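You operate a simulated robot arm through the tools that you are given. There is no shell and no other tool. Be economical: measure what you need, move in short steps, check, and stop when the job is done.

Carry out the task below with a simulated robot arm. There is one attempt and no reset: what you move stays moved.

TASK
Take the green peg and put it in the round blue tub.

It is judged by the outcome, as a careful person would: the job done as asked, and still so three seconds after it is handed in. It fails if anything else is knocked over, pushed out of place, dropped, spilled or broken.

THE ROBOT
A 6-joint arm with a two-finger parallel gripper, fixed in place. Base frame: the origin is at the foot of the arm, x ahead of it, y to its left, z up; the work surface is at about z = 0. Lengths are in mm, angles in rad, forces in N, time in s.
With the tool pointing down near the work surface it reaches from about 140 to 580 mm from the base axis. Its first joint turns from -1.152 to 1.152 rad. Payload 2.1 kg.
Tool frame: the origin (TCP) lies between the finger pads and is the grasp point; the fingertips stand 30 mm ahead of it; z points along the fingers, y is the line along which they close. The gripper opens to 94 mm. The fingers are 28 mm wide and 10 mm thick; the gripper's body (50 by 96 mm) begins 55 mm behind the TCP.
Orientation is told as [roll, pitch, yaw] about the base's x, y, z axes, in that order, counted from this pose: with the fingers straight down and closing along the base's y, the tool's x points along the base's -x, its y along +y and its z along -z.

THE INTERFACE
- The arm moves only by the tool step_arm. Its argument "moves" is one flat list of numbers, 7 for each row, row after row: the turn, a rotation vector about the base's x, y, z in rad, then the shift along the base's x, y, z in mm, then the opening, from 0 (shut) to 1 (fully open). In form: [rx, ry, rz, x, y, z, grip, rx, ry, rz, x, y, z, grip, ...]. A call has 1 to 12 rows; each row shifts and turns the commanded pose from where the row before left it. A row lasts 0.2 s, in which the tool goes at most 50 mm and 0.15 rad; a call with a longer step from one row to the next is refused whole, and so is a gripper value outside its range. A pose out of reach is approached as far as the arm can. The call stops where the force on the tool passes 40 N (or 10 N more than at its start, if that is more) or the arm is blocked; 0.2 s more then pass. The fingers move at their own pace (about 72 mm/s each) and stop on an object; they squeeze with about 29 N. The grip force told is the motor's: it shows also when the fingers shut on nothing. Time passes only in rows, and 0.2 s behind the last, so rows that do not move let the fingers close. It gives the time, the measured TCP pose, the force on the tool (base axes), the opening and the grip force at its end, in the units of the frame above (readings bear some noise), and new pictures: "show" is both (left out), scene, wrist or none.
- Cameras (640 x 400 px; columns grow to the right, rows downward): "scene" is fixed at [57.6, -368.4, 491.9]; the picture's right is [0.78, -0.62, 0.00], its down [-0.30, -0.38, -0.88] and it looks along [0.54, 0.69, -0.48] (base axes); focal length 320 px, centre (320, 200). "wrist" rides on the gripper at [-37, 0, -58] in the tool frame; the picture's right is [0.00, -1.00, 0.00], its down [0.97, 0.00, -0.24] and it looks along [0.24, 0.00, 0.97] (tool axes); focal length 218 px, centre (320, 200).
- locate(camera, pixels): for up to 12 pixels [column, row] of the newest picture of that camera ("zoom" is the newest enlarged one), the place [x, y, z] in the base frame of the surface seen there, good to about 2 mm. No time passes.
- inspect(camera, box): a new picture of the part [left, top, right, bottom] of that camera's present view, enlarged. No time passes.
- hand_in(): hands the job in; it is judged then, once.

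Work in short steps. Measure before you move; look again where a grasp or a placing could have gone wrong, and mend it. You have 60 turns and 120 pictures in all, the two below and enlarged ones among them. Open the gripper and draw the arm clear of the work before you hand the job in, unless the task says otherwise; then end with one line.

The tools are called after "Call:" by a JSON object that holds its "method" and its "body". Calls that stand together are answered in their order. step_arm: Moves the arm, as the interface text tells. Its arguments: {"type":"object","properties":{"moves":{"type":"array","items":{"type":"number"}},"show":{"type":"string","enum":["both","scene","wrist","none"]}},"required":["moves"]} The other tools are called the same way: locate (camera, pixels) gives the place of the surface under pixels of a picture; inspect (camera, box) takes an enlarged picture of a part of a camera's view; hand_in () hands the job in.

At the start:

```text
time_s: 0.0
eef_pos: [383.7, 36.0, 245.3]
tool_rot: [0.002, -0.001, 0.001]
force: [-0.5, 0.5, -0.4]
opening: 93.9
grip_force: 0.0
```

scene: 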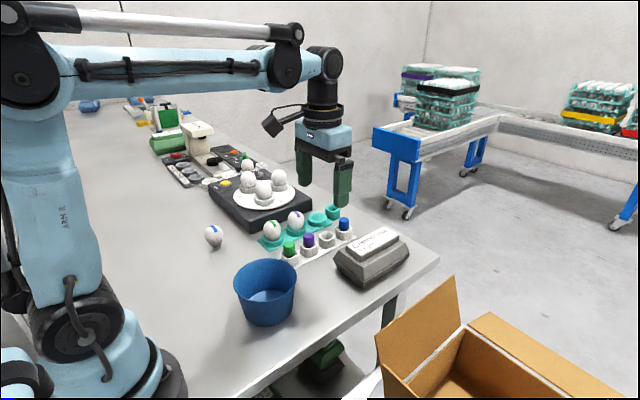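
wrist: 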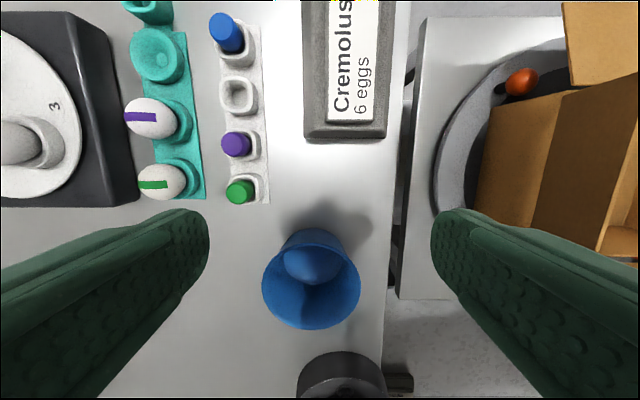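

The green peg stands at about (290,247) in the scene picture, with the tub at (266,290). I enlarge the area to measure both.

Call:
{"method": "inspect", "body": {"camera": "scene", "box": [220, 190, 380, 330]}}

Call:
{"method": "inspect", "body": {"camera": "wrist", "box": [120, 100, 380, 340]}}

Call:
{"method": "locate", "body": {"camera": "wrist", "pixels": [[240, 190], [236, 145], [226, 32], [262, 190], [240, 95], [155, 183], [312, 235], [265, 285], [359, 285], [312, 328], [312, 300], [240, 230]]}}

```text
2.86 times, centred on (300, 260) of scene
```

zoom: 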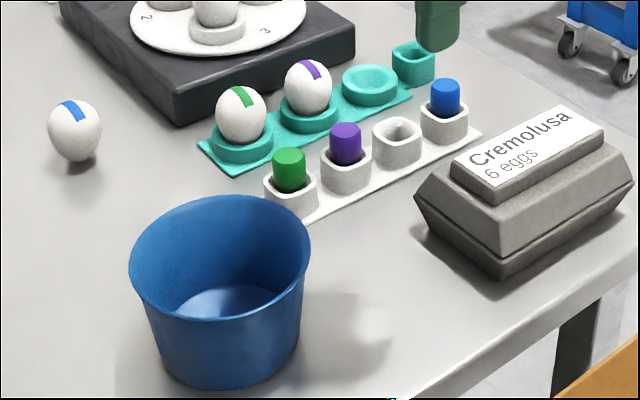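

```text
1.67 times, centred on (250, 220) of wrist
```

zoom: 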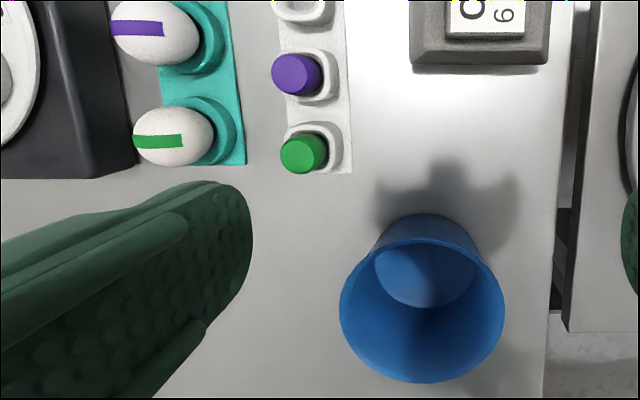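

```text
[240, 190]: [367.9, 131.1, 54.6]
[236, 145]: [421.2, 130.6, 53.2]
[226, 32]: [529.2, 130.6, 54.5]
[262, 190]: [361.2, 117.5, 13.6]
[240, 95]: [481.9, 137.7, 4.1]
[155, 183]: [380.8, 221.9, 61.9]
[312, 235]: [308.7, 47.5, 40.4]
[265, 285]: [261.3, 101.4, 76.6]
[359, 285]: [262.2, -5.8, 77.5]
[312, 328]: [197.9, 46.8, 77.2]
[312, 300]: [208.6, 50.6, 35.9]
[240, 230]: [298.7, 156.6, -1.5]
```

The peg top is at about (368,131,55). I need the socket rim height, the peg's edges and the clearance around it.

Call:
{"method": "inspect", "body": {"camera": "scene", "box": [250, 210, 330, 260]}}

Call:
{"method": "inspect", "body": {"camera": "wrist", "box": [120, 130, 280, 230]}}

```text
8.00 times, centred on (290, 235) of scene
```

zoom: 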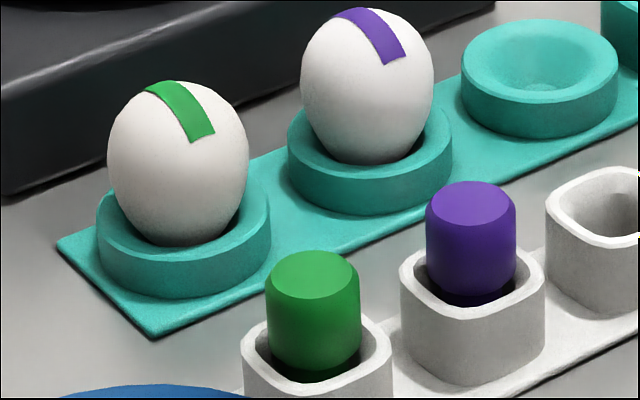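

```text
4.00 times, centred on (200, 180) of wrist
```

zoom: 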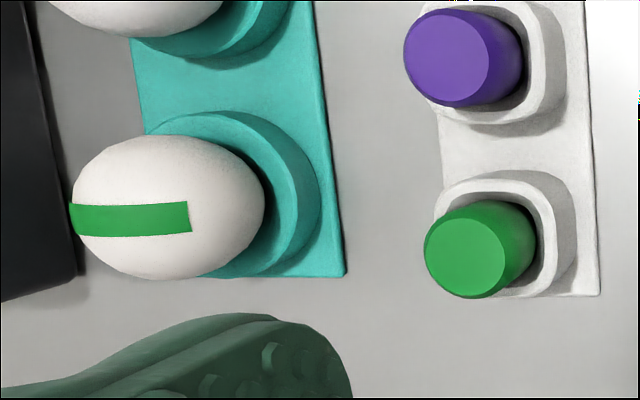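

Call:
{"method": "locate", "body": {"camera": "zoom", "pixels": [[427, 250], [505, 250], [466, 205], [466, 294], [465, 250], [545, 240], [490, 186], [548, 200], [536, 285], [316, 200], [262, 200], [340, 260]]}}

Call:
{"method": "locate", "body": {"camera": "scene", "pixels": [[281.5, 255], [298, 252.5], [289.5, 243], [284.5, 250], [294, 250], [289, 254]]}}

```text
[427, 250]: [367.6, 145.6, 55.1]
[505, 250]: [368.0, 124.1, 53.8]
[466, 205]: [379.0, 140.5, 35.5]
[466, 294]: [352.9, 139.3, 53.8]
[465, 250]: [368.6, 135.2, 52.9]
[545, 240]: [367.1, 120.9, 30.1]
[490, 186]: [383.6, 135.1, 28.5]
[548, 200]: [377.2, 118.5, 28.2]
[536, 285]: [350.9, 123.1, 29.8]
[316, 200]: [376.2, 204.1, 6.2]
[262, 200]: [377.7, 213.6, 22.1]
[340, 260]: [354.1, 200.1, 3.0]
```

```text
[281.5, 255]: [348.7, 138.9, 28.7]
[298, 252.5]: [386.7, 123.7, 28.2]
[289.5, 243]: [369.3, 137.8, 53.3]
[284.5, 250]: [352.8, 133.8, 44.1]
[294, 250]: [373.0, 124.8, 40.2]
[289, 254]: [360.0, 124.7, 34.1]
```

The peg measures about 24 mm across, centred near (367,135), with its top at z 54 and the socket rim at z 29. I go above it with the gripper partly open.

Call:
{"method": "step_arm", "body": {"moves": [0, 0, 0, -6, 33, 0, 0.6, 0, 0, 0, -6, 33, 0, 0.6, 0, 0, 0, -5, 33, -20, 0.6, 0, 0, 0, 0, 0, -45, 0.6, 0, 0, 0, 0, 0, -45, 0.6, 0, 0, 0, 0, 0, 0, 0.6]}}

```text
time_s: 1.4
eef_pos: [365.3, 135.1, 134.9]
tool_rot: [0.002, -0.003, 0.0]
force: [-1.2, 0.1, 1.0]
opening: 56.1
grip_force: 0.0
```

scene: 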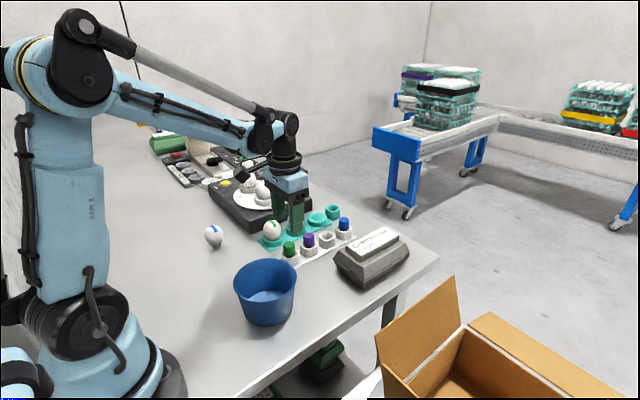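
wrist: 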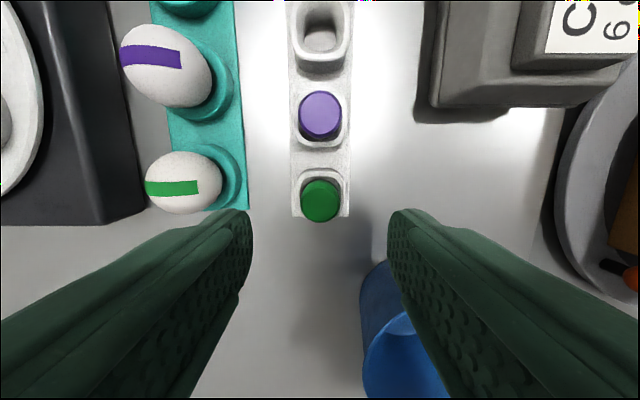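

The peg sits centred between the fingers at (321,200). I measure its edges again from this nearer view.

Call:
{"method": "locate", "body": {"camera": "wrist", "pixels": [[303, 201], [338, 201], [321, 184], [321, 217], [321, 200], [210, 185], [241, 205], [376, 300]]}}

```text
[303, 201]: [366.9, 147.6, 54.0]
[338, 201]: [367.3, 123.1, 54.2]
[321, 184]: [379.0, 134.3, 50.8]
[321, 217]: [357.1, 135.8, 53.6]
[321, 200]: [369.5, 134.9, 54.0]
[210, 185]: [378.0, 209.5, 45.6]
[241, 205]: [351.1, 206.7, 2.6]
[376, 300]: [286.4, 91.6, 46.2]
```

Its centre is (367.5,135). I lower to TCP z 64, which puts the fingertips at z 34, just above the rim, and then close.

Call:
{"method": "step_arm", "body": {"moves": [0, 0, 0, 2, 0, -35, 0.6, 0, 0, 0, 0, 0, -26, 0.6, 0, 0, 0, 0, 0, -10, 0.6, 0, 0, 0, 0, 0, 0, 0.6, 0, 0, 0, 0, 0, 0, 0.1, 0, 0, 0, 0, 0, 0, 0.1, 0, 0, 0, 0, 0, 0, 0.1]}}

```text
time_s: 3.0
eef_pos: [368.4, 136.8, 64.5]
tool_rot: [0.002, -0.003, 0.0]
force: [-0.3, 0.9, -0.2]
opening: 23.7
grip_force: 29.2
```

scene: 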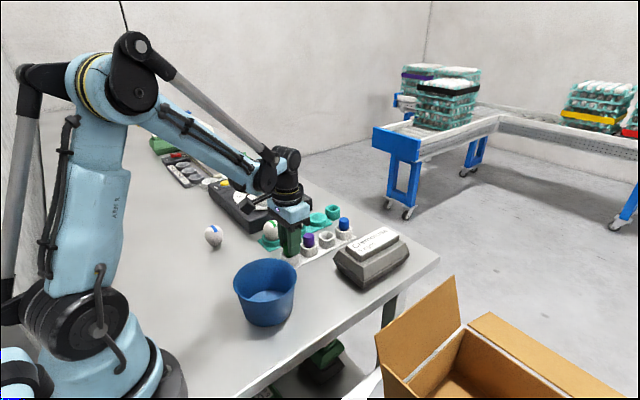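
wrist: 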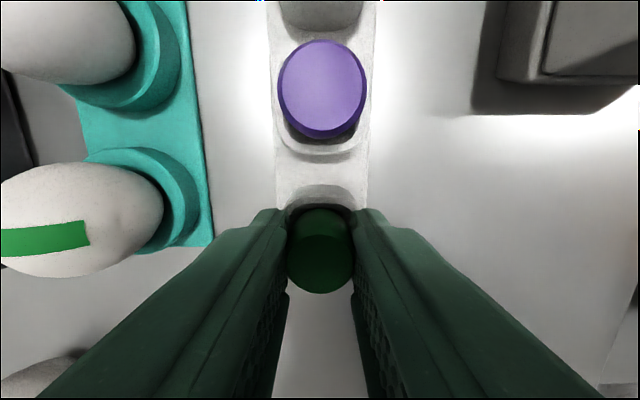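

The peg is gripped at 23.7 mm with 29 N. I lift it straight up slowly.

Call:
{"method": "step_arm", "body": {"moves": [0, 0, 0, 0, 0, 8, 0.1, 0, 0, 0, 0, 0, 12, 0.1, 0, 0, 0, 0, 0, 20, 0.1, 0, 0, 0, 0, 0, 30, 0.1, 0, 0, 0, 0, 0, 25, 0.1]}}

```text
time_s: 4.2
eef_pos: [368.0, 137.3, 162.0]
tool_rot: [0.001, -0.001, 0.0]
force: [-0.2, -0.5, 0.3]
opening: 23.4
grip_force: 28.7
```

scene: 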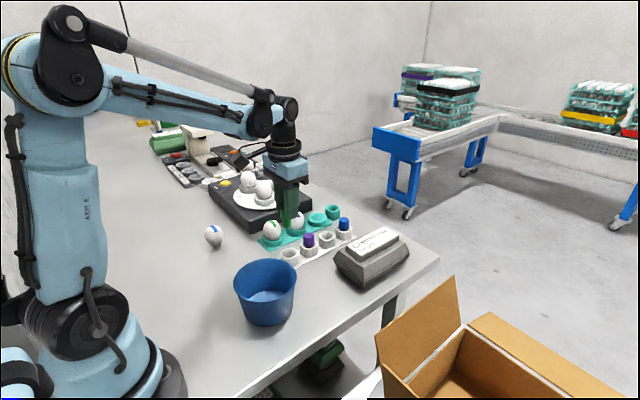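
wrist: 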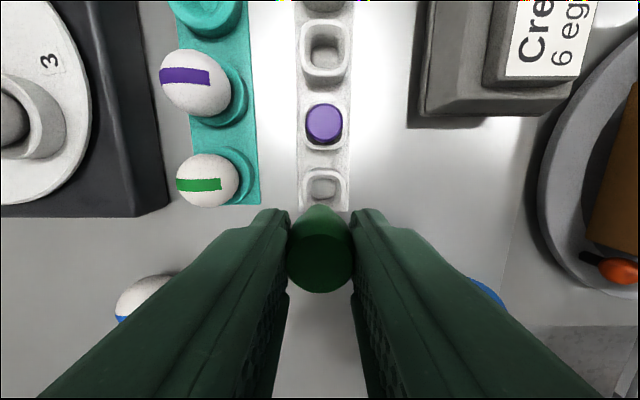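

The socket is empty and the peg is held. I confirm the tub's rim and floor before crossing over.

Call:
{"method": "locate", "body": {"camera": "scene", "pixels": [[234, 285], [296, 276], [266, 259], [260, 300], [268, 296], [275, 285]]}}

```text
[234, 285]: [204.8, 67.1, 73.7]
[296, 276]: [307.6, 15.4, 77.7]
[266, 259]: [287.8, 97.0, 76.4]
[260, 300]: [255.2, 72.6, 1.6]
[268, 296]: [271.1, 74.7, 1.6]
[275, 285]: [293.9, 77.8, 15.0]
```

The tub is centred near (256,46), with its rim at z 77 and its floor at z 2. I cross over at this height.

Call:
{"method": "step_arm", "body": {"moves": [0, 0, 0, -28, -23, 0, 0.1, 0, 0, 0, -28, -23, 0, 0.1, 0, 0, 0, -28, -23, 0, 0.1, 0, 0, 0, -28, -22, 0, 0.1, 0, 0, 0, 0, 0, 0, 0.1]}}

```text
time_s: 5.4
eef_pos: [255.8, 44.4, 157.8]
tool_rot: [0.002, -0.002, 0.0]
force: [-0.7, 1.0, -0.8]
opening: 23.5
grip_force: 28.9
```

scene: 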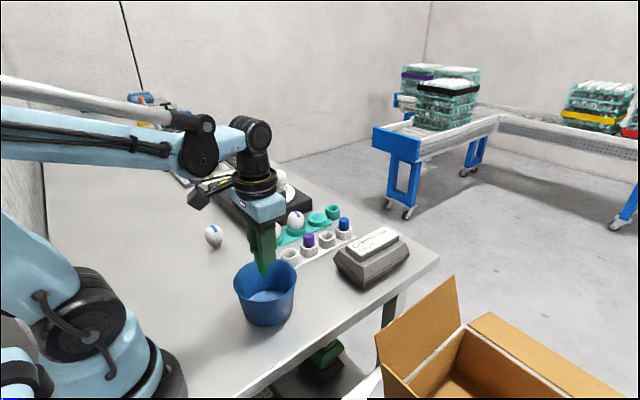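
wrist: 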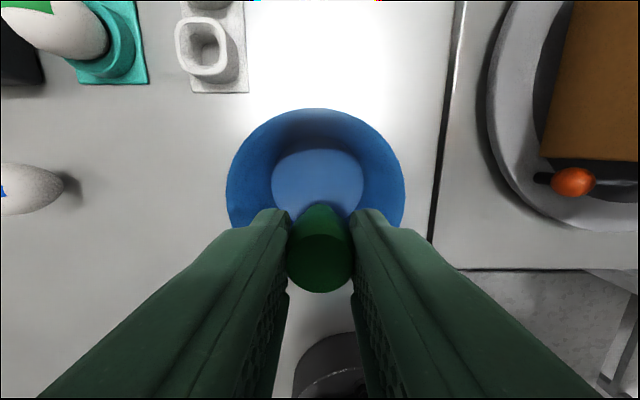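

The wrist picture shows the tub rim spanning columns 226–405, so the peg is centred over it. I lower it inside, keeping it just off the floor.

Call:
{"method": "step_arm", "body": {"moves": [0, 0, 0, 0, 2, -30, 0.1, 0, 0, 0, 0, 0, -25, 0.1, 0, 0, 0, 0, 0, -18, 0.1, 0, 0, 0, 0, 0, -10, 0.1, 0, 0, 0, 0, 0, -5, 0.1]}}

```text
time_s: 6.6
eef_pos: [254.8, 47.5, 70.3]
tool_rot: [0.002, -0.003, 0.001]
force: [0.1, -0.3, 0.2]
opening: 23.7
grip_force: 28.7
```

scene: 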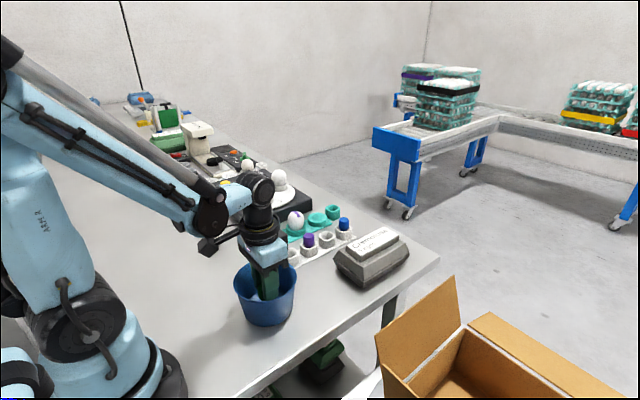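
wrist: 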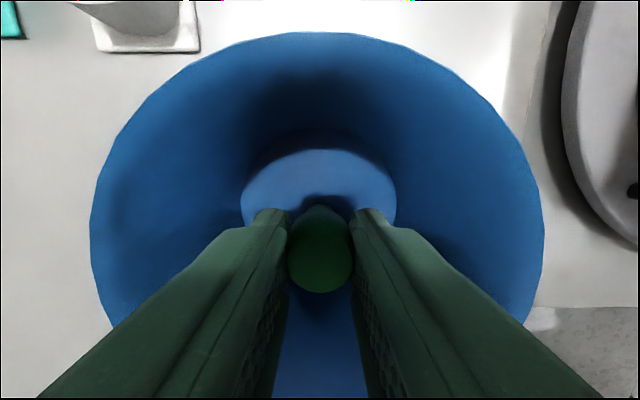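

The peg is inside, just above the floor, with no contact force. I lower until just touching, open part way and retreat.

Call:
{"method": "step_arm", "body": {"moves": [0, 0, 0, 0, 0, -3, 0.1, 0, 0, 0, 0, 0, -3, 0.1, 0, 0, 0, 0, 0, 0, 0.1], "show": "none"}}

Call:
{"method": "step_arm", "body": {"moves": [0, 0, 0, 0, 0, 0, 0.35, 0, 0, 0, 0, 0, 0, 0.42, 0, 0, 0, 0, 0, 0, 0.42, 0, 0, 0, 0, 0, 10, 0.42, 0, 0, 0, 0, 0, 20, 0.42, 0, 0, 0, 0, 0, 35, 0.42, 0, 0, 0, 0, 0, 45, 0.42, 0, 0, 0, 0, 0, 45, 0.42]}}

```text
time_s: 7.4
eef_pos: [257.2, 47.1, 64.8]
tool_rot: [0.003, -0.001, -0.001]
force: [-0.1, -0.2, 0.4]
opening: 23.6
grip_force: 28.8
```

```text
time_s: 9.2
eef_pos: [257.5, 47.3, 219.8]
tool_rot: [0.0, -0.001, 0.0]
force: [0.0, 0.6, -0.6]
opening: 39.7
grip_force: 0.0
```

scene: 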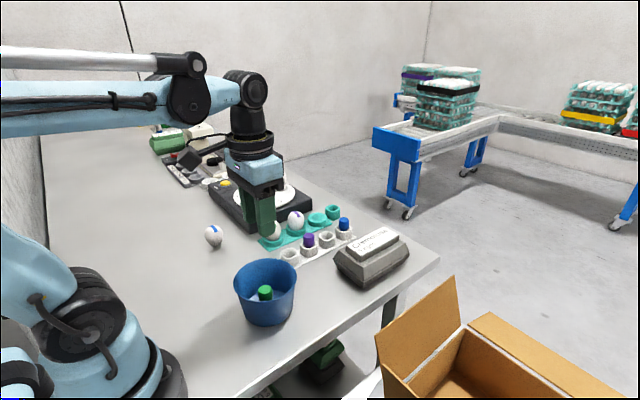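
wrist: 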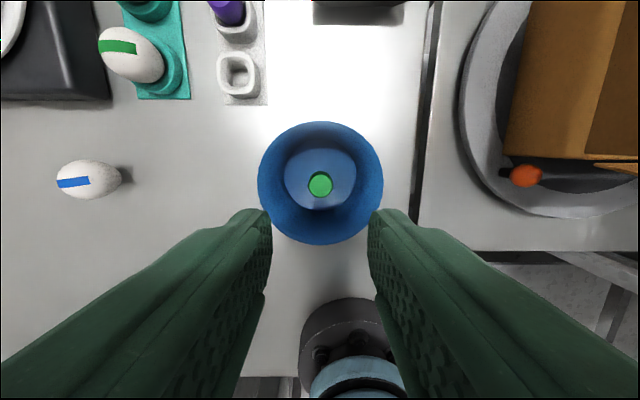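

The peg stands in the tub at (320,184) in the wrist picture and nothing else has moved. The gripper is open and clear, so I hand in.

Call:
{"method": "hand_in", "body": {}}

```text
The job is handed in.
```

The green peg is standing in the round blue tub, nothing else was disturbed, and the job is handed in.
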